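You operate a simulated robot arm through the tools that you are given. There is no shell and no other tool. Be economical: measure what you need, move in short steps, check, and stop when the job is done.

The job below is to be done with a simulated two-armed robot. You get a single attempt, and the scene is never put back.

## Task
Stack the orange filter from the top of the tool cart on top of the cream filter. Put the red-ball pin on top of the carton on the end of the bench by the small grey shelf. Take the orange cap and put it in the green bin. Close the blue drawer. Stack the 10 mm bolt carton from the end of the bench by the small grey shelf on top of the 8 mm bolt carton. Close the grey drawer. Put the pattern card on the top of the stack on the turntable away on the top of the paddle rack. The order is free. Set down upright: pattern card.

The check looks at the end state, three seconds after you hand in, the way a careful person would. Anything else that was tipped, shoved, dropped, spilled or broken makes it a failure. A push-on lid holds only when it is set on centred and level and pressed home; a screw cap is set on level and turned clockwise until tight.

## Robot
Two 7-joint arms with three-finger grippers on one trunk, on a base that drives. Base frame: it is fixed to the floor where the robot stands at the start and does not move with it; the origin is under the middle of the robot, x ahead of it, y to its left, z up; the surface under the hand at the start is at about z = 0.88. Lengths are in m, angles in degrees, forces in N, time in s.
The left shoulder is at the start at [0.03, 0.124, 1.108], the right one opposite. With the tool pointing down near the work surface each hand reaches from about 0.1 to 0.78 m from the robot's upright axis, wherever it stands, measured 20 degrees to its own side. Places, roughly: blue drawer [-2.2, -2.2, 0.7]; bolt carton [-2.75, -2.5, 1]; carton [-3.25, -2.5, 1]; filter [0.75, 0, 1]; green bin [-1.25, -2.25, 1]; grey drawer [-1.6, -2.3, 0.7]; orange cap (6x6x4 cm) [-2.3, -0.6, 0.8]; pattern card [-4.25, -0.75, 0.75]; red-ball pin (2x2x7 cm) [-1.3, -0.8, 0.9]; top of the paddle rack [-5.4, 2.4, 0.9]. Payload 2.2 kg a hand.
The tool frame of a hand sits at the grasp point between the pads (the TCP): z along the fingers, y along the line on which they close. The tips reach 0.028 m beyond it. The gripper opens to 0.102 m. The gripper's body begins 0.071 m behind the TCP.
Orientation is told as [roll, pitch, yaw] about the base's x, y, z axes, in that order, counted from this pose: with the fingers straight down and closing along the base's y, the tool's x points along the base's -x, its y along +y and its z along -z.

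## Interface
- The arms move only by the tool jog_arm. It takes "left_series", "right_series" or both (then of equal length, played together; a hand with none holds still); each is a list of rows, each a list of 7 numbers: the turn, a rotation vector about the tool's x, y, z in degrees, then the shift along the tool's x, y, z in m, then the gripper command, from -1 (fully open) to 1 (shut), values between in proportion. In form: [[ax, ay, az, x, y, z, fingers], ...]. A call has 1 to 20 rows; each row shifts and turns the commanded pose from where the row before left it, along the tool's axes as they then stand. Rows are played at 5 a second. More than 0.05 m and 8.6 degrees between two rows, or a gripper value outside its range, and nothing of the call is played. A pose out of reach is approached as far as the arm can. The call stops where the force on the tool passes 40 N (or 10 N more than at its start, if that is more) or the arm is blocked; 0.2 s more then pass. The fingers move at their own pace and stop on an object; they squeeze with about 26 N. The grip force told is the motor's: it shows also when the fingers shut on nothing. Time passes only in rows, and 0.2 s behind the last, so rows that do not move let the fingers close. It gives the time, the measured TCP pose, the force on the tool (base axes), the opening and the grip force at its end, in the units of the frame above (readings bear some noise), with the torque about the TCP (base axes, N m) and any sound that the robot's microphone picked up.
- Cameras (640 x 400 px; columns grow to the right, rows downward): "scene" is now at [0.0473, 0.0189, 1.8263]; the picture's right is [0.24, -0.97, 0.00], its down [-0.71, -0.17, -0.69] and it looks along [0.67, 0.16, -0.73] (base axes); focal length 269 px, centre (320, 200). "left" rides on the left gripper at [0.072, 0.038, -0.086] in its tool frame; the picture's right is [-0.46, 0.89, 0.00], its down [-0.60, -0.32, -0.73] and it looks along [-0.65, -0.34, 0.68] (tool axes); focal length 256 px, centre (320, 200). "right" rides on the right gripper at [0.069, 0.044, -0.086] in its tool frame; the picture's right is [-0.53, 0.85, 0.00], its down [-0.58, -0.36, -0.73] and it looks along [-0.62, -0.39, 0.68] (tool axes); focal length 256 px, centre (320, 200). There is no depth. A picture from a camera that has moved, and an enlarged one, comes with that camera's place and axes in the base frame and with its lens.
- snapshot(camera): a new picture of that camera. No time passes.
- raise_lower(by): slides the trunk up (or, below 0, down) by that many m; the arms and the scene camera ride with it, the base frame stays. It gives what a move gives, with no picture.
- base_move(legs): drives the robot by 1 to 6 legs, each [ahead, left, turn to the left] in m, m and degrees, along the robot's own axes; the way and the turn of a leg run together, so that a leg with both is an arc; at most 1.5 m and 180 degrees a leg. The arms and the cameras ride along, it lands a little off, and it stops where it bumps. It gives what a move gives.
- turn_head(pan, tilt): turns the head with the scene camera to pan (to the left, within 143 degrees either way) and tilt (down, from -29 to 69), counted from straight ahead of the robot. It gives what a move gives.
- close_up(camera, box): a new picture of the part [left, top, right, bottom] of that camera's present view, enlarged. No time passes.
- job_done(): hands the job in; it is judged then, once.

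Work in short steps. Places have to be worked out from the pictures, the camera data and where the tool is seen: move nearer, look again, correct. Check each grasp and each placing, and mend what went wrong. You have 186 turns and 166 pictures in all, those below and enlarged ones among them. Open the grippers and draw the arms clear of the work before you hand the job in, unless the task says otherwise.

The tools are called after "Call:" as name(argument=value, ...) on one line, values as JSON. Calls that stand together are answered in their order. jog_arm: Moves the arms, as the interface text tells. Its arguments: {"type":"object","properties":{"left_series":{"type":"array","items":{"type":"array","items":{"type":"number"}}},"right_series":{"type":"array","items":{"type":"array","items":{"type":"number"}}}},"required":[]} The other tools are called the same way: raise_lower (by) slides the trunk up or down; base_move (legs) drives the base; turn_head (pan, tilt) turns the head that bears the scene camera; snapshot (camera) takes a picture; close_up (camera, box) takes an enlarged picture of a part of a camera's view; job_done () hands the job in.

At the start:

```text
time: 0.0
left_tool_pos: [0.5668, 0.3376, 1.2462]
left_orientation: [0.0, 0.0, 0.0]
left_wrist_force: [0.1, 0.0, 0.0]
left_torque: [0.04, 0.0, 0.0]
left_grip_width: 0.1022
left_gripper_force: 0.0
right_tool_pos: [0.5095, -0.1447, 1.222]
right_orientation: [-0.1, -0.1, 0.0]
right_wrist_force: [0.7, -0.1, 0.7]
right_torque: [-0.01, 0.04, 0.02]
right_grip_width: 0.1018
right_gripper_force: 0.1
trunk travel left (down, up): [-0.35, 0.19]
robot x, y, heading: [0.0027, -0.0021, -0.1]
head pan, tilt: [13.8, 46.7]
```

scene: 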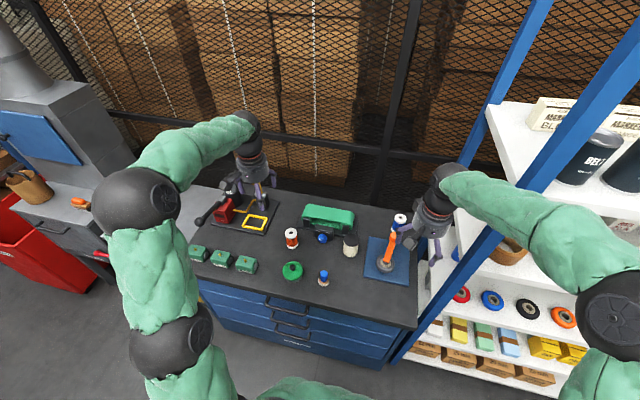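
right: 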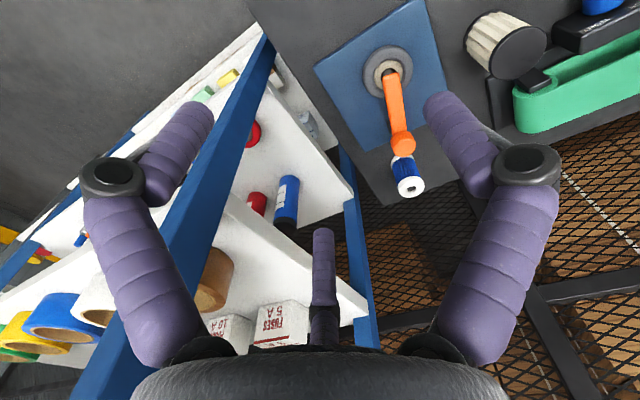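
left: 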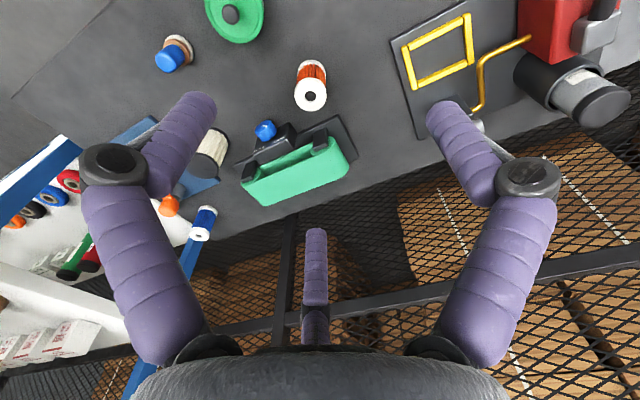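

I start by looking at the cart in front of me enlarged, to find the orange and cream filters.

Call:
close_up(camera="scene", box=[180, 180, 440, 340])

```text
2.46 times, centred on (310, 260) of scene
camera zoom: at [0.0473, 0.0189, 1.8263], right [0.24, -0.97, 0.0], down [-0.71, -0.17, -0.69], along [0.67, 0.16, -0.73], focal length 662 px, centre (345, 52)
```

zoom: 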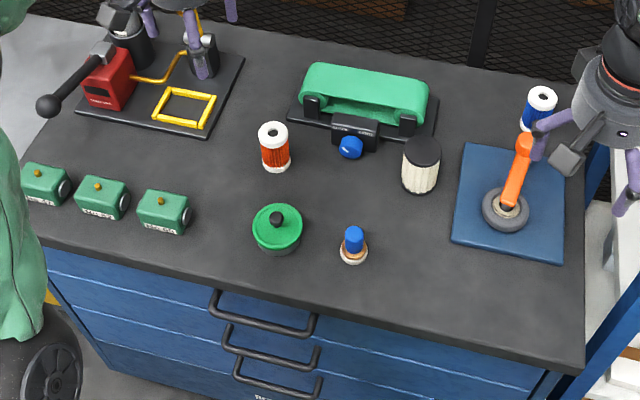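

Orange filter is judged at about (0.632, 0.282), top near z 0.98; the cream one at about (0.652, 0.04), top near z 0.97. I bring the left hand above the orange filter and look.

Call:
jog_arm(left_series=[[0, 0, 0, -0.0163, -0.0139, 0.034, -1], [0, 0, 0, -0.0163, -0.0139, 0.034, -1], [0, 0, 0, -0.0163, -0.0139, 0.034, -1], [0, 0, 0, -0.0163, -0.0139, 0.034, -1], [0, 0, 0, 0, 0, 0, -1]])

Call:
snapshot(camera="left")

Call:
close_up(camera="scene", box=[180, 180, 440, 340])

```text
time: 1.2
left_tool_pos: [0.6328, 0.2815, 1.1099]
left_orientation: [-0.1, -0.1, 0.0]
left_wrist_force: [-0.1, 0.2, 0.3]
left_torque: [-0.01, -0.01, 0.0]
left_grip_width: 0.102
left_gripper_force: 0.1
right_tool_pos: [0.5096, -0.1449, 1.2206]
right_orientation: [0.1, 0.0, 0.0]
right_wrist_force: [0.2, 0.2, -0.2]
right_torque: [-0.01, -0.04, 0.02]
right_grip_width: 0.1019
right_gripper_force: 0.0
trunk travel left (down, up): [-0.35, 0.19]
robot x, y, heading: [-0.0005, -0.0023, -0.0]
head pan, tilt: [13.8, 46.7]
```

```text
161 pictures are left
camera left: at [0.5608, 0.3195, 1.1971], right [0.46, 0.89, 0.0], down [0.6, -0.32, 0.73], along [0.65, -0.34, -0.68], focal length 256 px, centre (320, 200)
```

left: 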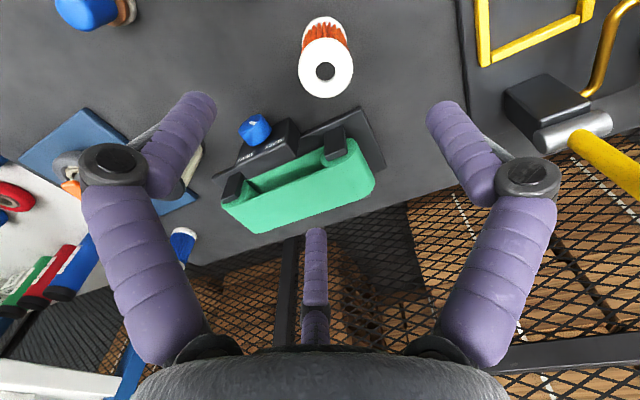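

```text
2.46 times, centred on (310, 260) of scene
camera zoom: at [0.0458, 0.0191, 1.8264], right [0.24, -0.97, 0.0], down [-0.71, -0.17, -0.69], along [0.67, 0.16, -0.73], focal length 662 px, centre (345, 52)
```

zoom: 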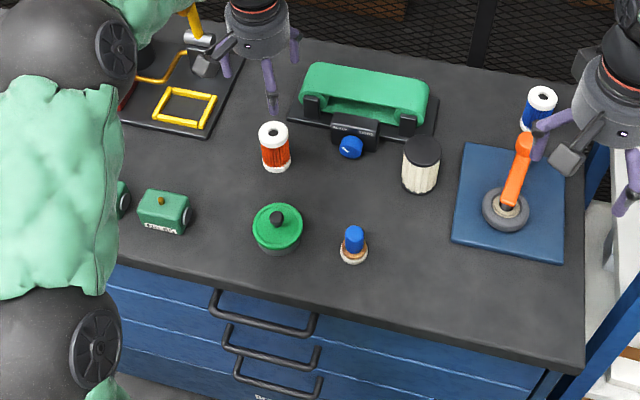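

The two views triangulate the orange filter's top centre to about (0.638, 0.283, 0.965). I descend around it to z 0.935 and close.

Call:
jog_arm(left_series=[[0, 0, 0, -0.005, 0.0015, 0.044, -1], [0, 0, 0, 0, 0, 0.044, -1], [0, 0, 0, 0, 0, 0.044, -1], [0, 0, 0, 0, 0, 0.042, -1], [0, 0, 0, 0, 0, 0, -1]])

Call:
snapshot(camera="left")

Call:
close_up(camera="scene", box=[230, 180, 360, 260])

```text
time: 2.4
left_tool_pos: [0.6366, 0.283, 0.9355]
left_orientation: [0.0, -0.1, 0.0]
left_wrist_force: [-0.8, -1.1, -0.9]
left_torque: [-0.01, -0.03, -0.01]
left_grip_width: 0.1019
left_gripper_force: 0.0
right_tool_pos: [0.5092, -0.1459, 1.2203]
right_orientation: [0.0, 0.0, 0.0]
right_wrist_force: [-0.3, -0.1, -0.1]
right_torque: [0.0, 0.0, -0.01]
right_grip_width: 0.1021
right_gripper_force: 0.0
trunk travel left (down, up): [-0.35, 0.19]
robot x, y, heading: [0.0028, 0.0023, 0.0]
head pan, tilt: [13.8, 46.7]
```

```text
159 pictures are left
camera left: at [0.5647, 0.3219, 1.0233], right [0.46, 0.89, 0.0], down [0.6, -0.32, 0.73], along [0.65, -0.34, -0.68], focal length 256 px, centre (320, 200)
```

left: 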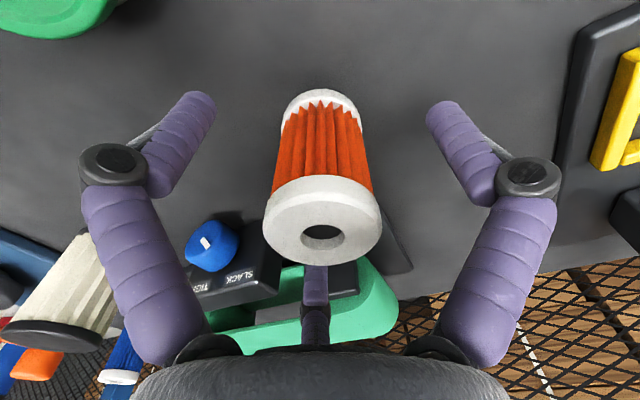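

```text
4.92 times, centred on (295, 220) of scene
camera zoom: at [0.0466, 0.0185, 1.8264], right [0.24, -0.97, 0.0], down [-0.71, -0.17, -0.69], along [0.67, 0.16, -0.73], focal length 1324 px, centre (443, 102)
```

zoom: 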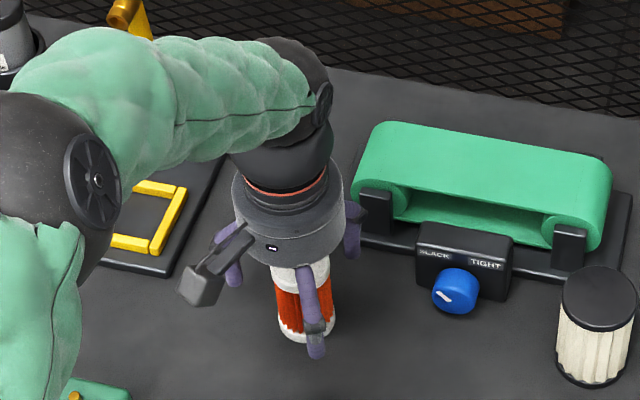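

The filter is centred between the fingers (the hand shows three prongs). I close on it.

Call:
jog_arm(left_series=[[0, 0, 0, 0, 0, 0, 1], [0, 0, 0, 0, 0, 0, 1], [0, 0, 0, 0, 0, 0, 1], [0, 0, 0, 0, 0, 0, 1]])

Call:
snapshot(camera="left")

```text
time: 3.4
left_tool_pos: [0.6364, 0.2837, 0.9357]
left_orientation: [0.0, -0.1, -0.1]
left_wrist_force: [3.6, -0.4, 3.8]
left_torque: [0.06, -0.01, 0.0]
left_grip_width: 0.047
left_gripper_force: 25.9
right_tool_pos: [0.5105, -0.1466, 1.2218]
right_orientation: [0.0, 0.0, 0.0]
right_wrist_force: [-0.5, 1.5, 0.1]
right_torque: [0.02, -0.01, -0.02]
right_grip_width: 0.102
right_gripper_force: 0.1
trunk travel left (down, up): [-0.35, 0.19]
robot x, y, heading: [0.0018, -0.0017, -0.0]
head pan, tilt: [13.8, 46.7]
```

```text
157 pictures are left
camera left: at [0.5654, 0.322, 1.0236], right [0.46, 0.89, 0.0], down [0.6, -0.32, 0.73], along [0.65, -0.34, -0.68], focal length 256 px, centre (320, 200)
```

left: 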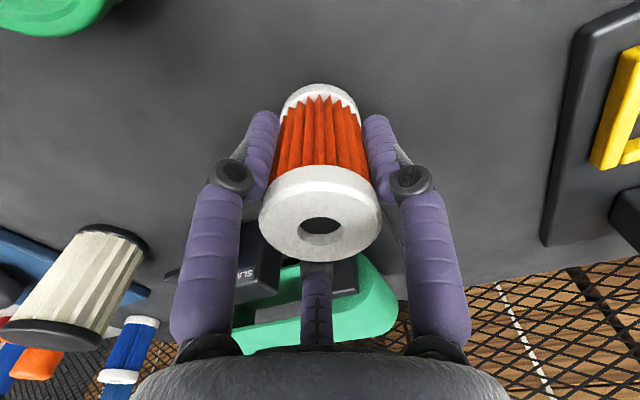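

Held at 47 mm. I lift it and carry it over the cream filter, whose top I triangulate at about (0.660, 0.042, 0.967).

Call:
jog_arm(left_series=[[0, 0, 0, 0, 0, -0.045, 1], [0, 0, 0, 0, 0, -0.045, 1], [0, 0, 0, 0, 0, -0.045, 1], [0, 0, 0, -0.0047, -0.0483, 0, 1], [0, 0, 0, -0.0047, -0.0483, 0, 1], [0, 0, 0, -0.0047, -0.0483, 0, 1], [0, 0, 0, -0.0047, -0.0483, 0, 1], [0, 0, 0, -0.0047, -0.0483, 0, 1], [0, 0, 0, 0, 0, 0, 1]])

Call:
snapshot(camera="left")

Call:
close_up(camera="scene", box=[290, 180, 420, 260])

```text
time: 5.4
left_tool_pos: [0.6597, 0.0424, 1.0715]
left_orientation: [-0.1, 0.0, 0.2]
left_wrist_force: [0.4, -0.9, -2.6]
left_torque: [-0.02, -0.01, 0.01]
left_grip_width: 0.0471
left_gripper_force: 26.0
right_tool_pos: [0.5101, -0.1454, 1.2219]
right_orientation: [0.0, 0.0, 0.1]
right_wrist_force: [-0.5, -0.4, -0.1]
right_torque: [-0.01, -0.03, 0.0]
right_grip_width: 0.1021
right_gripper_force: 0.0
trunk travel left (down, up): [-0.35, 0.19]
robot x, y, heading: [0.0016, 0.0015, -0.1]
head pan, tilt: [13.8, 46.7]
```

```text
156 pictures are left
camera left: at [0.5884, 0.0805, 1.1588], right [0.46, 0.89, 0.0], down [0.6, -0.32, 0.73], along [0.65, -0.34, -0.68], focal length 256 px, centre (320, 200)
```

left: 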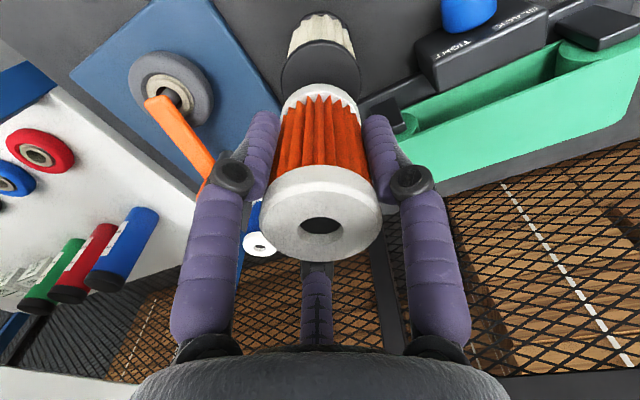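

```text
4.92 times, centred on (355, 220) of scene
camera zoom: at [0.0473, 0.0204, 1.8263], right [0.24, -0.97, 0.0], down [-0.71, -0.17, -0.69], along [0.67, 0.16, -0.73], focal length 1324 px, centre (148, 102)
```

zoom: 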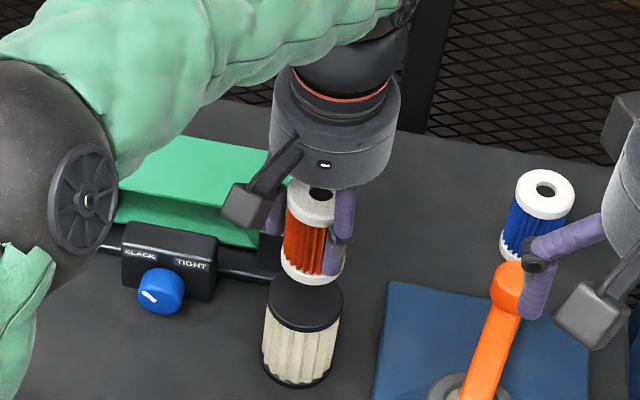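

The stack alignment looks within a few mm; I shift slightly (−4 mm x, +2.5 mm y) and lower to near contact, then look.

Call:
jog_arm(left_series=[[0, 0, 0, 0.004, 0.0025, 0.02, 1], [0, 0, 0, 0, 0, 0.02, 1], [0, 0, 0, 0, 0, 0, 1]])

Call:
close_up(camera="scene", box=[290, 180, 420, 260])

Call:
snapshot(camera="left")

```text
time: 6.2
left_tool_pos: [0.6562, 0.044, 1.0313]
left_orientation: [0.0, -0.1, 0.0]
left_wrist_force: [-0.7, 0.0, -1.9]
left_torque: [0.0, -0.05, -0.01]
left_grip_width: 0.0471
left_gripper_force: 26.0
right_tool_pos: [0.5102, -0.1448, 1.222]
right_orientation: [0.1, 0.0, -0.1]
right_wrist_force: [-0.8, -0.8, 1.0]
right_torque: [-0.01, 0.04, 0.01]
right_grip_width: 0.1018
right_gripper_force: 0.1
trunk travel left (down, up): [-0.35, 0.19]
robot x, y, heading: [0.0032, 0.0005, -0.1]
head pan, tilt: [13.8, 46.7]
```

```text
4.92 times, centred on (355, 220) of scene
camera zoom: at [0.0471, 0.0189, 1.8263], right [0.24, -0.97, 0.0], down [-0.71, -0.17, -0.69], along [0.67, 0.16, -0.73], focal length 1324 px, centre (148, 102)
```

zoom: 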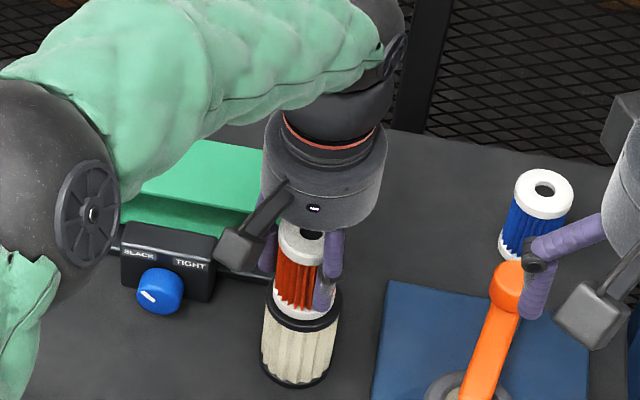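

```text
153 pictures are left
camera left: at [0.5845, 0.0823, 1.1179], right [0.47, 0.89, 0.0], down [0.6, -0.32, 0.73], along [0.65, -0.34, -0.68], focal length 256 px, centre (320, 200)
```

left: 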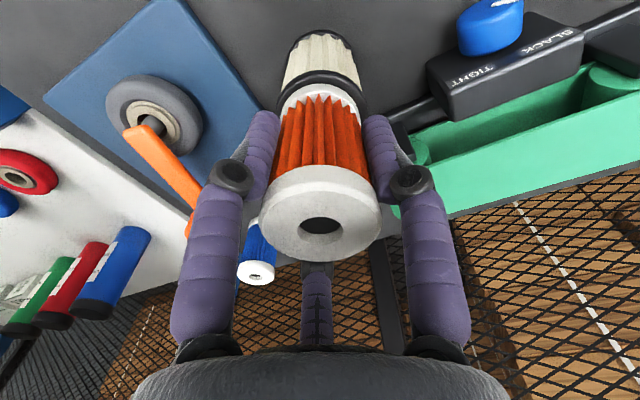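

Well centred in both views. I lower in small steps until contact shows.

Call:
jog_arm(left_series=[[0, 0, 0, 0, 0, 0.003, 1], [0, 0, 0, 0, 0, 0.003, 1], [0, 0, 0, 0, 0, 0.0015, 1], [0, 0, 0, 0, 0, 0, 1]])

```text
time: 7.2
left_tool_pos: [0.656, 0.0447, 1.0257]
left_orientation: [0.0, -0.3, 0.1]
left_wrist_force: [-0.6, 0.0, 15.8]
left_torque: [0.03, 0.35, -0.04]
left_grip_width: 0.047
left_gripper_force: 25.9
right_tool_pos: [0.5089, -0.1453, 1.2222]
right_orientation: [-0.1, 0.0, 0.0]
right_wrist_force: [-1.1, 0.1, 0.8]
right_torque: [0.0, -0.01, 0.02]
right_grip_width: 0.1023
right_gripper_force: 0.0
trunk travel left (down, up): [-0.35, 0.19]
robot x, y, heading: [-0.0041, -0.0021, 0.1]
head pan, tilt: [13.8, 46.7]
```

Contact (16 N up). I ease off 2 mm, open, and draw straight up.

Call:
jog_arm(left_series=[[0, 0, 0, 0, 0, -0.0018, 1], [0, 0, 0, 0, 0, 0, -0.3], [0, 0, 0, 0, 0, 0, -1], [0, 0, 0, 0, 0, 0, -1], [0, 0, 0, 0, 0, 0, -1], [0, 0, 0, 0, 0, -0.04, -1], [0, 0, 0, 0, 0, -0.05, -1], [0, 0, 0, 0, 0, -0.05, -1], [0, 0, 0, 0, 0, -0.05, -1], [0, 0, 0, 0, 0, 0, -1]])

Call:
close_up(camera="scene", box=[290, 180, 420, 260])

```text
time: 9.4
left_tool_pos: [0.6557, 0.0447, 1.2152]
left_orientation: [0.0, 0.2, -0.1]
left_wrist_force: [-1.0, 0.9, 0.1]
left_torque: [0.0, -0.02, -0.01]
left_grip_width: 0.1017
left_gripper_force: 0.0
right_tool_pos: [0.5105, -0.1443, 1.2201]
right_orientation: [0.0, 0.0, -0.1]
right_wrist_force: [-0.1, 0.6, -0.3]
right_torque: [0.02, 0.01, 0.0]
right_grip_width: 0.102
right_gripper_force: 0.1
trunk travel left (down, up): [-0.35, 0.19]
robot x, y, heading: [-0.0008, -0.0004, -0.1]
head pan, tilt: [13.8, 46.7]
```

```text
4.92 times, centred on (355, 220) of scene
camera zoom: at [0.0482, 0.0189, 1.8262], right [0.24, -0.97, 0.0], down [-0.71, -0.17, -0.69], along [0.67, 0.16, -0.73], focal length 1324 px, centre (148, 102)
```

zoom: 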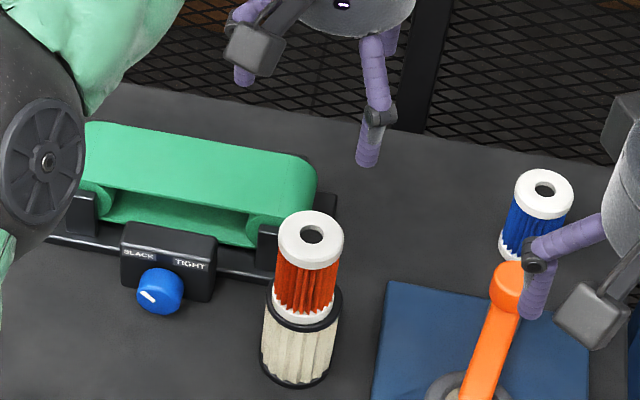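

The filter stands centred on the cream one. I tuck both hands in toward the body, then turn the head to look over the rest of the room.

Call:
jog_arm(left_series=[[0, 0, 0, 0, 0, -0.045, -1], [0, 0, 0, 0.04, 0.026, 0, -1], [0, 0, 0, 0.04, 0.026, 0, -1], [0, 0, 0, 0.04, 0.026, 0, -1], [0, 0, 0, 0.04, 0.026, 0, -1], [0, 0, 0, 0.04, 0.026, 0, -1], [0, 0, 0, 0.04, 0.026, 0, -1], [0, 0, 0, 0.04, 0.026, 0, -1]], right_series=[[0, 0, 0, 0, 0, -0.045, -1], [0, 0, 0, 0.025, -0.006, 0, -1], [0, 0, 0, 0.025, -0.006, 0, -1], [0, 0, 0, 0.025, -0.006, 0, -1], [0, 0, 0, 0.025, -0.006, 0, -1], [0, 0, 0, 0.025, -0.006, 0, -1], [0, 0, 0, 0.015, -0.006, 0, -1], [0, 0, 0, 0, 0, 0, -1]])

Call:
turn_head(pan=-120, tilt=25)

Call:
snapshot(camera="scene")

Call:
turn_head(pan=130, tilt=25)

Call:
snapshot(camera="scene")

```text
time: 11.2
left_tool_pos: [0.3738, 0.2271, 1.2598]
left_orientation: [0.1, -0.1, 0.0]
left_wrist_force: [-0.5, 0.7, -0.5]
left_torque: [-0.04, -0.02, -0.01]
left_grip_width: 0.1021
left_gripper_force: 0.0
right_tool_pos: [0.3692, -0.1806, 1.2657]
right_orientation: [0.0, 0.0, -0.1]
right_wrist_force: [0.0, 0.1, -0.1]
right_torque: [0.01, -0.01, 0.03]
right_grip_width: 0.1019
right_gripper_force: 0.1
trunk travel left (down, up): [-0.35, 0.19]
robot x, y, heading: [-0.0001, -0.0004, -0.0]
head pan, tilt: [13.8, 46.7]
```

```text
time: 13.4
left_tool_pos: [0.3773, 0.2266, 1.2605]
left_orientation: [0.0, 0.0, 0.1]
left_wrist_force: [1.0, 0.2, -0.1]
left_torque: [-0.01, -0.02, 0.02]
left_grip_width: 0.102
left_gripper_force: 0.0
right_tool_pos: [0.3713, -0.1807, 1.2658]
right_orientation: [0.0, 0.0, 0.0]
right_wrist_force: [0.2, -0.2, 0.5]
right_torque: [0.02, 0.0, 0.02]
right_grip_width: 0.102
right_gripper_force: 0.1
trunk travel left (down, up): [-0.35, 0.19]
robot x, y, heading: [0.0007, -0.0027, 0.0]
head pan, tilt: [-120.0, 25.0]
```

```text
151 pictures are left
camera scene: at [-0.0765, -0.08, 1.8592], right [-0.87, 0.5, 0.0], down [0.21, 0.37, -0.91], along [-0.45, -0.79, -0.42], focal length 269 px, centre (320, 200)
```

scene: 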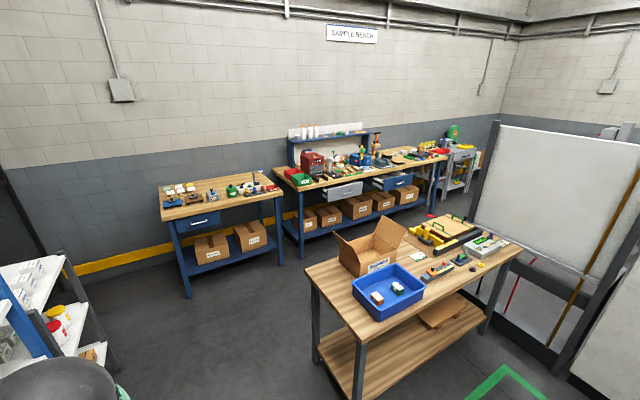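

```text
time: 16.9
left_tool_pos: [0.3765, 0.2274, 1.2596]
left_orientation: [0.0, 0.0, 0.0]
left_wrist_force: [-0.5, 0.6, -0.4]
left_torque: [0.01, 0.01, 0.0]
left_grip_width: 0.102
left_gripper_force: 0.1
right_tool_pos: [0.3716, -0.1804, 1.2658]
right_orientation: [0.0, 0.0, 0.1]
right_wrist_force: [-0.2, 0.0, -0.3]
right_torque: [0.0, 0.02, -0.02]
right_grip_width: 0.1021
right_gripper_force: 0.0
trunk travel left (down, up): [-0.35, 0.19]
robot x, y, heading: [-0.0005, 0.0014, -0.0]
head pan, tilt: [130.0, 25.0]
```

```text
150 pictures are left
camera scene: at [-0.0897, 0.0704, 1.8592], right [0.77, 0.64, 0.0], down [0.27, -0.32, -0.91], along [-0.58, 0.69, -0.42], focal length 269 px, centre (320, 200)
```

scene: 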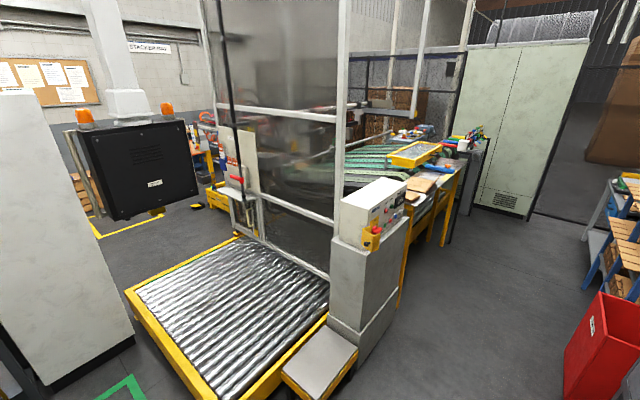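

The packing table is behind me to the right, the long bench along the far wall. I turn back and enlarge that view.

Call:
turn_head(pan=-138, tilt=22)

Call:
close_up(camera="scene", box=[200, 180, 440, 330])

Call:
close_up(camera="scene", box=[170, 100, 410, 250])

```text
time: 20.6
left_tool_pos: [0.3764, 0.2268, 1.2591]
left_orientation: [0.1, 0.0, -0.1]
left_wrist_force: [-0.1, 0.0, 0.7]
left_torque: [0.03, -0.01, 0.01]
left_grip_width: 0.1021
left_gripper_force: 0.1
right_tool_pos: [0.3704, -0.1811, 1.2658]
right_orientation: [0.0, 0.0, 0.0]
right_wrist_force: [-0.7, -0.6, 0.4]
right_torque: [0.02, -0.02, 0.01]
right_grip_width: 0.1019
right_gripper_force: 0.0
trunk travel left (down, up): [-0.35, 0.19]
robot x, y, heading: [-0.0016, -0.0008, -0.1]
head pan, tilt: [-138.0, 22.0]
```

```text
2.67 times, centred on (320, 255) of scene
camera zoom: at [-0.0994, -0.0623, 1.8641], right [-0.67, 0.74, 0.0], down [0.28, 0.25, -0.93], along [-0.69, -0.62, -0.37], focal length 717 px, centre (320, 53)
```

zoom: 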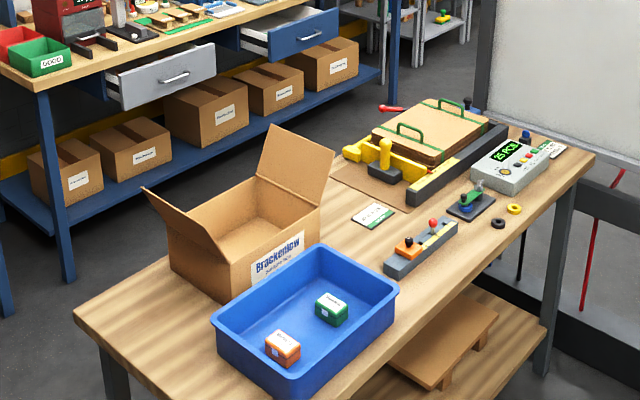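

```text
2.67 times, centred on (290, 175) of scene
camera zoom: at [-0.0994, -0.0623, 1.8641], right [-0.67, 0.74, 0.0], down [0.28, 0.25, -0.93], along [-0.69, -0.62, -0.37], focal length 717 px, centre (400, 267)
```

zoom: 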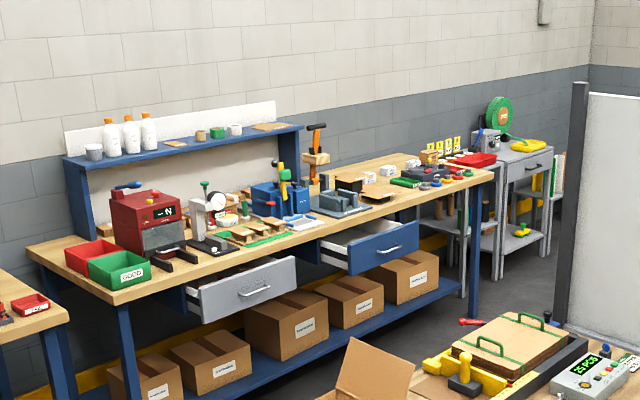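

The red-ball pin stands in a block on the packing table near (-1.26, -0.77). I back off the cart, turn right to face -y, and side-step to x ≈ -1.25, then look.

Call:
base_move(legs=[[-0.35, 0, 0], [0, 0, -90], [0.1, -0.85, 0]])

Call:
turn_head(pan=0, tilt=45)

Call:
snapshot(camera="scene")

```text
time: 30.8
left_tool_pos: [-0.9743, -0.4727, 1.2604]
left_orientation: [0.0, 0.0, -90.2]
left_wrist_force: [0.2, 0.0, 0.3]
left_torque: [0.01, 0.01, -0.01]
left_grip_width: 0.1021
left_gripper_force: 0.1
right_tool_pos: [-1.3837, -0.4673, 1.2654]
right_orientation: [-0.1, 0.0, -90.3]
right_wrist_force: [-0.2, -0.3, 0.3]
right_torque: [0.01, -0.02, 0.02]
right_grip_width: 0.1019
right_gripper_force: 0.1
trunk travel left (down, up): [-0.35, 0.19]
robot x, y, heading: [-1.1995, -0.0979, -90.4]
head pan, tilt: [-138.0, 22.0]
```

```text
time: 33.0
left_tool_pos: [-0.9742, -0.473, 1.2602]
left_orientation: [0.0, 0.0, -90.4]
left_wrist_force: [0.5, 0.7, -0.3]
left_torque: [0.01, -0.01, 0.01]
left_grip_width: 0.102
left_gripper_force: 0.2
right_tool_pos: [-1.3819, -0.4673, 1.2649]
right_orientation: [0.0, 0.1, -90.3]
right_wrist_force: [0.9, -0.4, -0.2]
right_torque: [-0.03, 0.0, 0.02]
right_grip_width: 0.1017
right_gripper_force: 0.1
trunk travel left (down, up): [-0.35, 0.19]
robot x, y, heading: [-1.1968, -0.0929, -90.2]
head pan, tilt: [0.0, 45.0]
```

```text
147 pictures are left
camera scene: at [-1.2005, -0.1485, 1.8286], right [-1.0, 0.01, 0.0], down [0.0, 0.71, -0.71], along [0.0, -0.71, -0.71], focal length 269 px, centre (320, 200)
```

scene: 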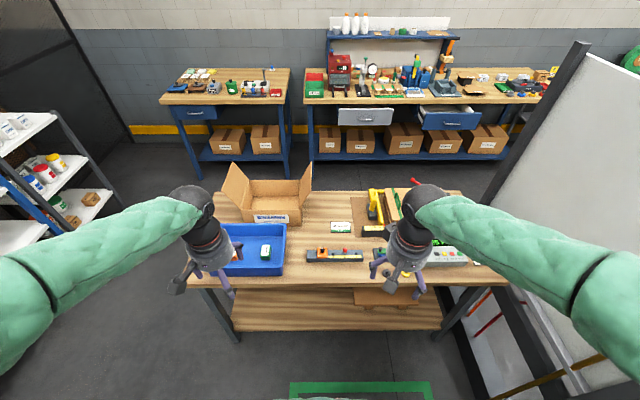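

Call:
close_up(camera="scene", box=[280, 190, 480, 315])

Call:
snapshot(camera="right")

```text
3.20 times, centred on (380, 252) of scene
camera zoom: at [-1.2005, -0.1485, 1.8286], right [-1.0, 0.01, 0.0], down [0.0, 0.71, -0.71], along [0.0, -0.71, -0.71], focal length 861 px, centre (128, 32)
```

zoom: 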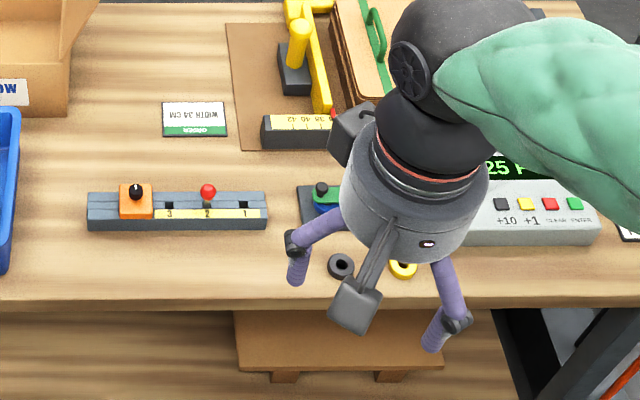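

```text
145 pictures are left
camera right: at [-1.3391, -0.3983, 1.3517], right [0.84, -0.54, 0.0], down [-0.37, -0.57, 0.73], along [-0.39, -0.62, -0.68], focal length 256 px, centre (320, 200)
```

right: 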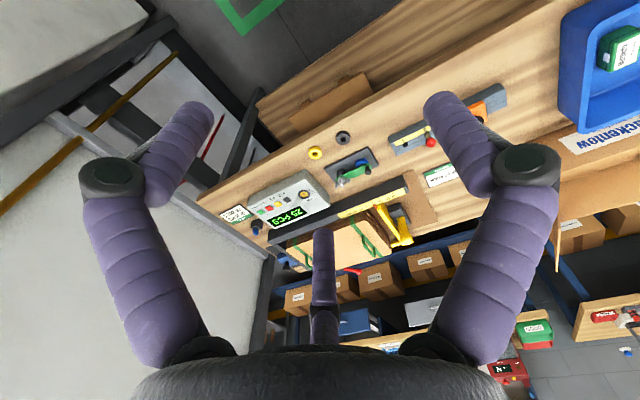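

The ball is near (-1.305, -0.79, ~0.90). I bring the right hand nearer with the fingers half closed, then look with both cameras.

Call:
jog_arm(right_series=[[0, 0, 0, -0.04, 0.012, 0.012, -0.3], [0, 0, 0, -0.04, 0.012, 0.012, -0.3], [0, 0, 0, -0.04, 0.012, 0.012, -0.3], [0, 0, 0, -0.04, 0.012, 0.012, -0.3], [0, 0, 0, -0.04, 0.012, 0.012, -0.3], [0, 0, 0, -0.04, 0.012, 0.012, -0.3], [0, 0, 0, 0, 0, 0.02, -0.3], [0, 0, 0, 0, 0, 0.02, -0.3], [0, 0, 0, 0, 0, 0, -0.3]])

Call:
snapshot(camera="right")

Call:
close_up(camera="scene", box=[290, 190, 450, 290])

```text
time: 35.0
left_tool_pos: [-0.9745, -0.4741, 1.2597]
left_orientation: [0.0, 0.0, -90.4]
left_wrist_force: [-0.7, -0.2, -0.5]
left_torque: [-0.03, 0.05, 0.02]
left_grip_width: 0.1019
left_gripper_force: 0.0
right_tool_pos: [-1.3133, -0.7076, 1.1538]
right_orientation: [0.0, 0.0, -90.4]
right_wrist_force: [-0.3, 1.2, -0.6]
right_torque: [-0.02, 0.03, -0.01]
right_grip_width: 0.0665
right_gripper_force: 0.0
trunk travel left (down, up): [-0.35, 0.19]
robot x, y, heading: [-1.1984, -0.0904, -90.3]
head pan, tilt: [0.0, 45.0]
```

```text
144 pictures are left
camera right: at [-1.2683, -0.6384, 1.2396], right [0.84, -0.54, 0.0], down [-0.37, -0.57, 0.73], along [-0.39, -0.62, -0.68], focal length 256 px, centre (320, 200)
```

right: 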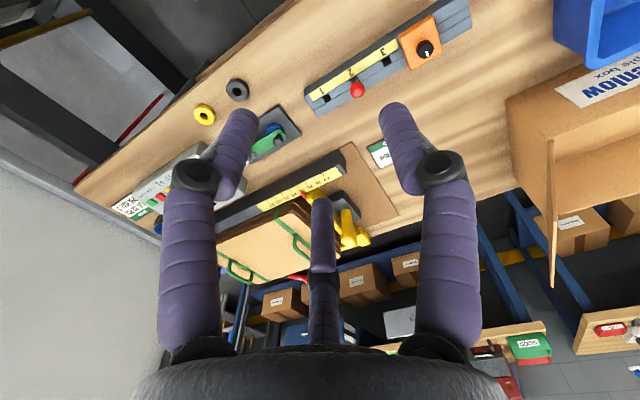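

```text
4.00 times, centred on (370, 240) of scene
camera zoom: at [-1.2005, -0.1478, 1.8287], right [-1.0, 0.01, 0.0], down [0.0, 0.71, -0.71], along [0.0, -0.71, -0.71], focal length 1076 px, centre (120, 40)
```

zoom: 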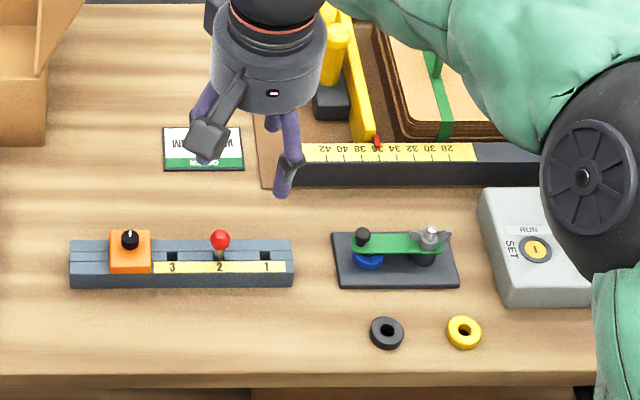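

Ball triangulates to about (-1.307, -0.805, 0.872). I go above it at z 1.0 and check again.

Call:
jog_arm(right_series=[[0, 0, 0, -0.033, 0.002, 0.03, -0.3], [0, 0, 0, -0.033, 0.002, 0.03, -0.3], [0, 0, 0, -0.032, 0.002, 0.03, -0.3], [0, 0, 0, 0, 0, 0.05, -0.3], [0, 0, 0, 0, 0, 0.02, -0.3], [0, 0, 0, 0, 0, 0, -0.3]])

Call:
snapshot(camera="right")

Call:
close_up(camera="scene", box=[290, 190, 450, 290])

```text
time: 36.4
left_tool_pos: [-0.9741, -0.4732, 1.2603]
left_orientation: [0.0, 0.0, -90.3]
left_wrist_force: [0.4, -0.3, 0.3]
left_torque: [0.03, -0.04, -0.02]
left_grip_width: 0.1021
left_gripper_force: 0.0
right_tool_pos: [-1.3048, -0.8069, 0.9931]
right_orientation: [0.0, -0.1, -90.3]
right_wrist_force: [0.7, 0.7, 0.2]
right_torque: [0.03, 0.0, -0.01]
right_grip_width: 0.0664
right_gripper_force: 0.0
trunk travel left (down, up): [-0.35, 0.19]
robot x, y, heading: [-1.2003, -0.0993, -90.2]
head pan, tilt: [0.0, 45.0]
```

```text
142 pictures are left
camera right: at [-1.2622, -0.737, 1.079], right [0.84, -0.54, 0.0], down [-0.37, -0.57, 0.73], along [-0.39, -0.62, -0.68], focal length 256 px, centre (320, 200)
```

right: 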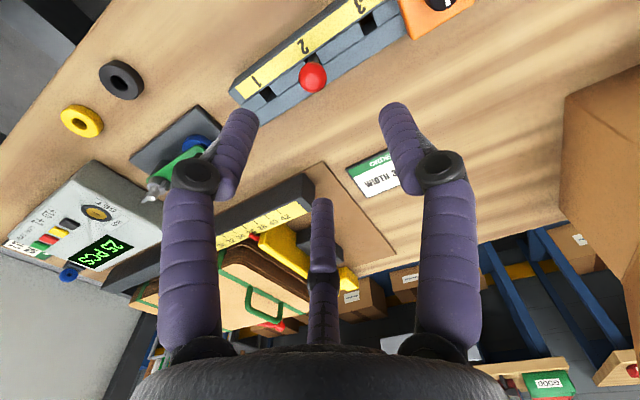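

```text
4.00 times, centred on (370, 240) of scene
camera zoom: at [-1.2005, -0.1484, 1.8287], right [-1.0, 0.01, 0.0], down [0.0, 0.71, -0.71], along [0.0, -0.71, -0.71], focal length 1076 px, centre (120, 40)
```

zoom: 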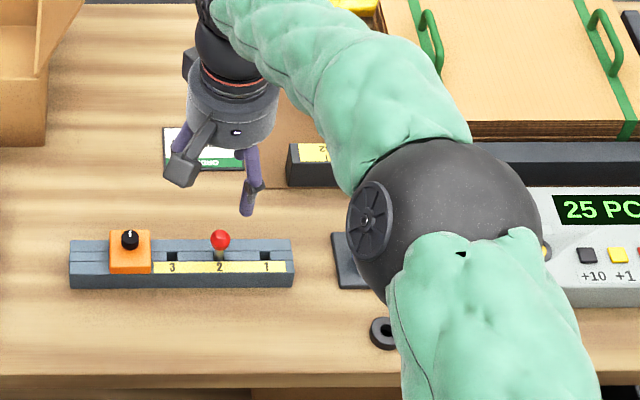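

Refined ball centre ≈ (-1.306, -0.801, 0.878). I descend so the tips straddle the ball, still a little high, and look.

Call:
jog_arm(right_series=[[0, 0, 0, 0.004, -0.0015, 0.04, -0.3], [0, 0, 0, 0.0, 0, 0.04, -0.3], [0, 0, 0, 0, 0, 0.02, -0.3], [0, 0, 0, 0, 0, 0, -0.3]])

Call:
snapshot(camera="right")

Call:
close_up(camera="scene", box=[290, 190, 450, 290])

```text
time: 37.4
left_tool_pos: [-0.9742, -0.4738, 1.2591]
left_orientation: [0.1, 0.0, -90.3]
left_wrist_force: [0.7, -0.8, -0.6]
left_torque: [-0.01, 0.01, -0.02]
left_grip_width: 0.102
left_gripper_force: 0.0
right_tool_pos: [-1.3069, -0.8026, 0.8932]
right_orientation: [0.0, 0.0, -90.3]
right_wrist_force: [0.1, 0.4, 0.0]
right_torque: [0.0, 0.01, 0.0]
right_grip_width: 0.0662
right_gripper_force: 0.0
trunk travel left (down, up): [-0.35, 0.19]
robot x, y, heading: [-1.1992, -0.0967, -90.1]
head pan, tilt: [0.0, 45.0]
```

```text
140 pictures are left
camera right: at [-1.2636, -0.7333, 0.9793], right [0.84, -0.54, 0.0], down [-0.37, -0.57, 0.73], along [-0.39, -0.62, -0.68], focal length 256 px, centre (320, 200)
```

right: 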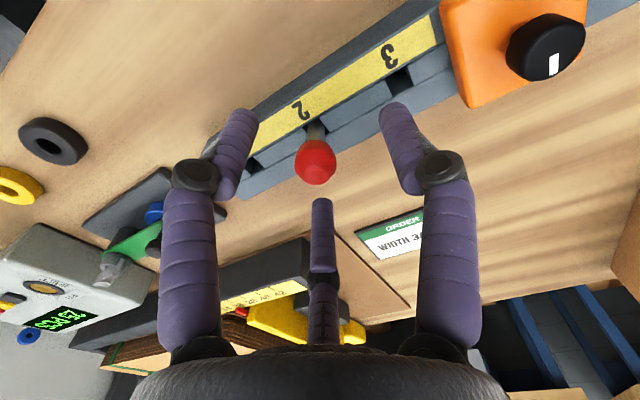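

```text
4.00 times, centred on (370, 240) of scene
camera zoom: at [-1.2005, -0.1484, 1.8287], right [-1.0, 0.01, 0.0], down [0.0, 0.71, -0.71], along [0.0, -0.71, -0.71], focal length 1076 px, centre (120, 40)
```

zoom: 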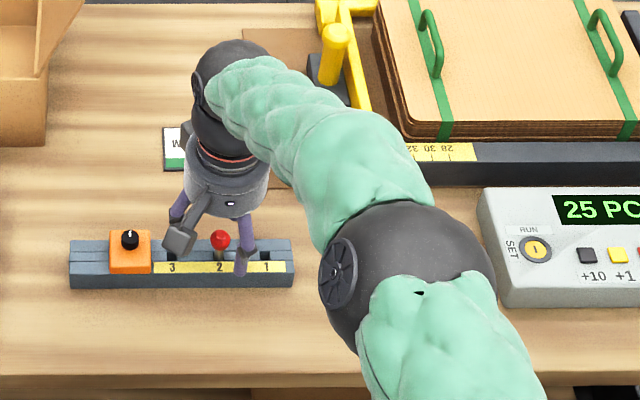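

Centred on the ball; block top is about z 0.847. I lower 9 mm and close, then check.

Call:
jog_arm(right_series=[[0, 0, 0, 0.0005, -0.0005, 0.009, -0.3], [0, 0, 0, 0, 0, 0, -0.3], [0, 0, 0, 0, 0, 0, 1], [0, 0, 0, 0, 0, 0, 1], [0, 0, 0, 0, 0, 0, 1], [0, 0, 0, 0, 0, 0, 1]])

Call:
snapshot(camera="right")

```text
time: 38.8
left_tool_pos: [-0.9732, -0.474, 1.2596]
left_orientation: [0.0, -0.1, -90.2]
left_wrist_force: [0.2, 0.1, -0.1]
left_torque: [-0.02, 0.02, 0.01]
left_grip_width: 0.102
left_gripper_force: 0.1
right_tool_pos: [-1.3089, -0.8023, 0.8856]
right_orientation: [0.0, 0.1, -90.3]
right_wrist_force: [0.8, -0.8, 0.6]
right_torque: [-0.05, -0.01, 0.01]
right_grip_width: 0.0182
right_gripper_force: 25.9
trunk travel left (down, up): [-0.35, 0.19]
robot x, y, heading: [-1.2005, -0.0981, -90.5]
head pan, tilt: [0.0, 45.0]
```

```text
138 pictures are left
camera right: at [-1.264, -0.7328, 0.9706], right [0.84, -0.54, 0.0], down [-0.37, -0.57, 0.73], along [-0.39, -0.62, -0.68], focal length 256 px, centre (320, 200)
```

right: 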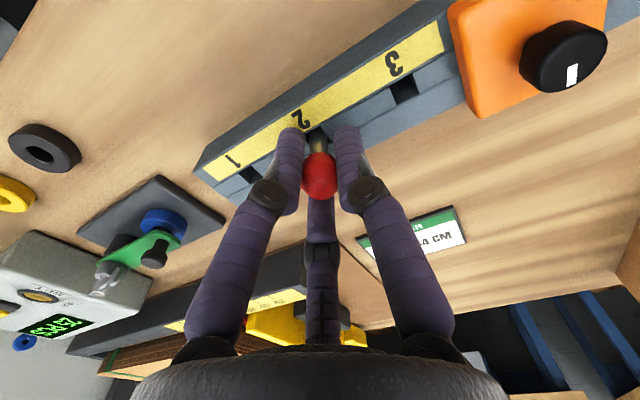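

Gripped at 18 mm on the ball. I lift it straight up out of the hole.

Call:
jog_arm(right_series=[[0, 0, 0, 0, 0, -0.02, 1], [0, 0, 0, 0, 0, -0.03, 1], [0, 0, 0, 0, 0, -0.03, 1], [0, 0, 0, 0, 0, -0.04, 1], [0, 0, 0, 0, 0, -0.05, 1], [0, 0, 0, 0, 0, -0.05, 1], [0, 0, 0, 0, 0, 0, 1]])

Call:
snapshot(camera="right")

Call:
close_up(camera="scene", box=[290, 150, 450, 250])

```text
time: 40.4
left_tool_pos: [-0.975, -0.4744, 1.2602]
left_orientation: [0.0, 0.1, -90.3]
left_wrist_force: [0.4, 0.2, -0.5]
left_torque: [-0.01, 0.01, 0.0]
left_grip_width: 0.1022
left_gripper_force: 0.1
right_tool_pos: [-1.3084, -0.8023, 1.105]
right_orientation: [-0.1, 0.1, -90.3]
right_wrist_force: [-0.3, -0.7, -0.5]
right_torque: [0.01, 0.05, -0.03]
right_grip_width: 0.018
right_gripper_force: 25.9
trunk travel left (down, up): [-0.35, 0.19]
robot x, y, heading: [-1.1995, -0.0964, -90.2]
head pan, tilt: [0.0, 45.0]
```

```text
137 pictures are left
camera right: at [-1.2649, -0.733, 1.1903], right [0.84, -0.54, 0.0], down [-0.37, -0.58, 0.73], along [-0.39, -0.62, -0.68], focal length 256 px, centre (320, 200)
```

right: 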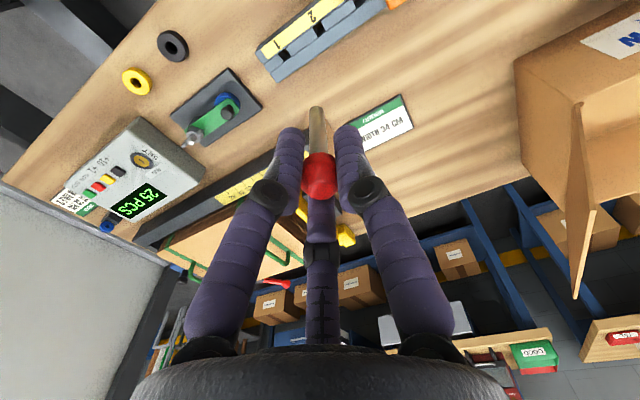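

```text
4.00 times, centred on (370, 200) of scene
camera zoom: at [-1.2006, -0.1496, 1.8285], right [-1.0, 0.01, 0.0], down [0.0, 0.71, -0.71], along [0.0, -0.71, -0.71], focal length 1076 px, centre (120, 200)
```

zoom: 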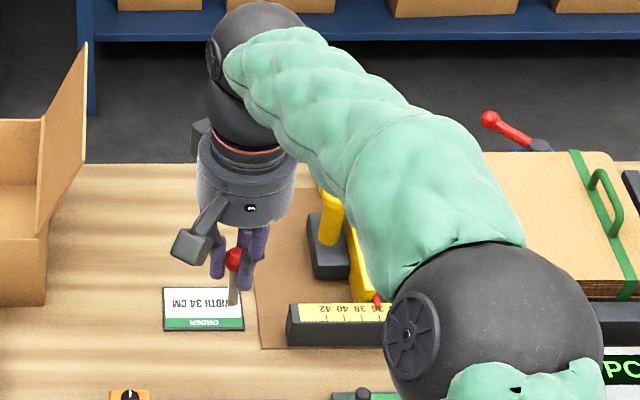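

The pin is held, with about 6 cm of shaft below the ball. I retract the hand and turn the head right to look for the orange cap.

Call:
jog_arm(right_series=[[0, 0, 0, 0, 0, -0.05, 1], [0, 0, 0, 0, 0, -0.05, 1], [0, 0, 0, 0.04, -0.012, -0.02, 1], [0, 0, 0, 0.045, -0.012, 0, 1], [0, 0, 0, 0.045, -0.012, 0, 1], [0, 0, 0, 0.045, -0.012, 0, 1], [0, 0, 0, 0.045, -0.012, 0, 1], [0, 0, 0, 0.045, -0.012, 0, 1], [0, 0, 0, 0.045, 0, 0, 1]])

Call:
turn_head(pan=-70, tilt=30)

Call:
snapshot(camera="scene")

```text
time: 42.4
left_tool_pos: [-0.974, -0.4717, 1.2609]
left_orientation: [0.0, -0.1, -90.4]
left_wrist_force: [0.3, -0.3, 0.6]
left_torque: [0.05, 0.02, -0.01]
left_grip_width: 0.102
left_gripper_force: 0.2
right_tool_pos: [-1.3788, -0.4898, 1.2252]
right_orientation: [0.0, -0.1, -90.3]
right_wrist_force: [-0.3, 0.1, -0.3]
right_torque: [-0.04, 0.05, 0.01]
right_grip_width: 0.0183
right_gripper_force: 25.6
trunk travel left (down, up): [-0.35, 0.19]
robot x, y, heading: [-1.1972, -0.0955, -90.3]
head pan, tilt: [0.0, 45.0]
```

```text
time: 43.8
left_tool_pos: [-0.975, -0.474, 1.259]
left_orientation: [0.0, -0.1, -90.4]
left_wrist_force: [0.0, -0.6, 0.2]
left_torque: [-0.02, -0.01, 0.0]
left_grip_width: 0.1021
left_gripper_force: 0.1
right_tool_pos: [-1.3781, -0.4915, 1.2248]
right_orientation: [0.1, 0.0, -90.4]
right_wrist_force: [-0.1, 0.6, -0.8]
right_torque: [-0.02, 0.0, -0.01]
right_grip_width: 0.0181
right_gripper_force: 25.8
trunk travel left (down, up): [-0.35, 0.19]
robot x, y, heading: [-1.1958, -0.0973, -90.2]
head pan, tilt: [-70.0, 30.0]
```

```text
135 pictures are left
camera scene: at [-1.2852, -0.0976, 1.8512], right [-0.34, 0.94, 0.0], down [0.47, 0.17, -0.87], along [-0.81, -0.29, -0.5], focal length 269 px, centre (320, 200)
```

scene: 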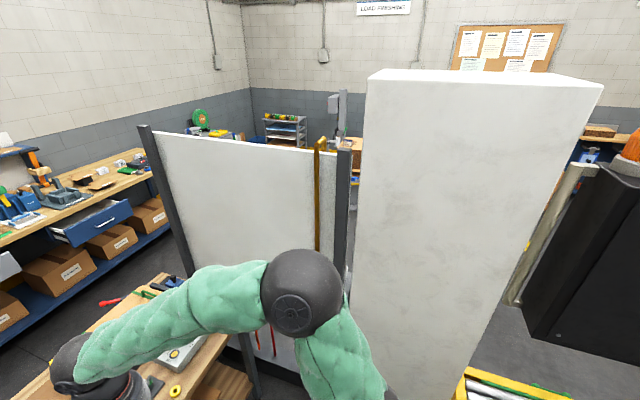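

The cap must be beyond that panel, reachable from the south aisle. I go around the east end of the table into the aisle before the long bench.

Call:
base_move(legs=[[0, 1.07, 0], [1.45, 0, 0], [0, -1.25, 0]])

Call:
turn_head(pan=-15, tilt=40)

Call:
snapshot(camera="scene")

```text
time: 62.1
left_tool_pos: [-1.1387, -1.9234, 1.2601]
left_orientation: [0.1, 0.0, -89.2]
left_wrist_force: [0.5, -0.8, -0.7]
left_torque: [0.02, -0.04, 0.02]
left_grip_width: 0.1019
left_gripper_force: 0.0
right_tool_pos: [-1.5419, -1.9499, 1.2248]
right_orientation: [0.0, 0.1, -89.2]
right_wrist_force: [-0.6, 0.5, -0.5]
right_torque: [0.01, -0.06, 0.0]
right_grip_width: 0.0181
right_gripper_force: 25.3
trunk travel left (down, up): [-0.35, 0.19]
robot x, y, heading: [-1.3736, -1.5497, -89.0]
head pan, tilt: [-70.0, 30.0]
```

```text
time: 63.3
left_tool_pos: [-1.138, -1.9247, 1.2589]
left_orientation: [0.0, 0.1, -89.3]
left_wrist_force: [0.1, 0.3, 0.7]
left_torque: [0.0, 0.01, -0.01]
left_grip_width: 0.1021
left_gripper_force: 0.0
right_tool_pos: [-1.5417, -1.9498, 1.2252]
right_orientation: [-0.1, 0.0, -89.2]
right_wrist_force: [0.1, 0.0, -0.6]
right_torque: [-0.02, -0.02, 0.0]
right_grip_width: 0.0177
right_gripper_force: 26.0
trunk travel left (down, up): [-0.35, 0.19]
robot x, y, heading: [-1.3686, -1.5501, -89.3]
head pan, tilt: [-15.0, 40.0]
```

```text
134 pictures are left
camera scene: at [-1.3922, -1.6048, 1.8359], right [-0.97, 0.25, 0.0], down [0.16, 0.62, -0.77], along [-0.19, -0.74, -0.64], focal length 269 px, centre (320, 200)
```

scene: 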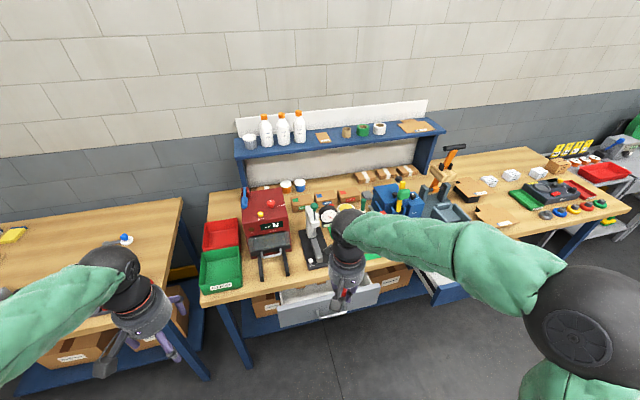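

I look along the aisle to the west (robot's right) and closer at the drawers before moving.

Call:
close_up(camera="scene", box=[180, 150, 480, 338])

Call:
turn_head(pan=-85, tilt=25)

Call:
snapshot(camera="scene")

```text
2.13 times, centred on (330, 244) of scene
camera zoom: at [-1.3922, -1.6048, 1.8359], right [-0.97, 0.25, 0.0], down [0.16, 0.62, -0.77], along [-0.19, -0.74, -0.64], focal length 572 px, centre (299, 106)
```

zoom: 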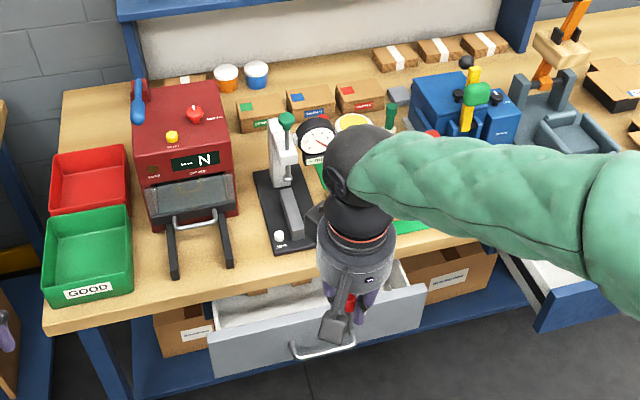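

```text
time: 64.7
left_tool_pos: [-1.1396, -1.9241, 1.2594]
left_orientation: [0.0, -0.1, -89.2]
left_wrist_force: [0.5, -0.3, -0.4]
left_torque: [0.02, 0.01, -0.02]
left_grip_width: 0.102
left_gripper_force: 0.0
right_tool_pos: [-1.5409, -1.9502, 1.2246]
right_orientation: [0.1, 0.0, -89.2]
right_wrist_force: [0.0, 0.9, -1.0]
right_torque: [-0.01, 0.03, 0.0]
right_grip_width: 0.018
right_gripper_force: 25.5
trunk travel left (down, up): [-0.35, 0.19]
robot x, y, heading: [-1.3686, -1.5525, -89.1]
head pan, tilt: [-85.0, 25.0]
```

```text
132 pictures are left
camera scene: at [-1.463, -1.5318, 1.8592], right [-0.1, 0.99, 0.0], down [0.42, 0.04, -0.91], along [-0.9, -0.09, -0.42], focal length 269 px, centre (320, 200)
```

scene: 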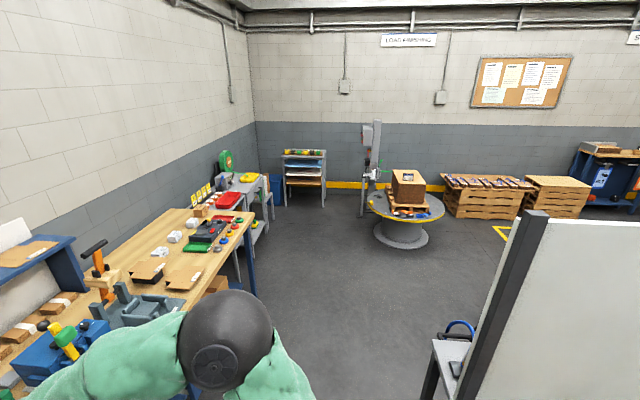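

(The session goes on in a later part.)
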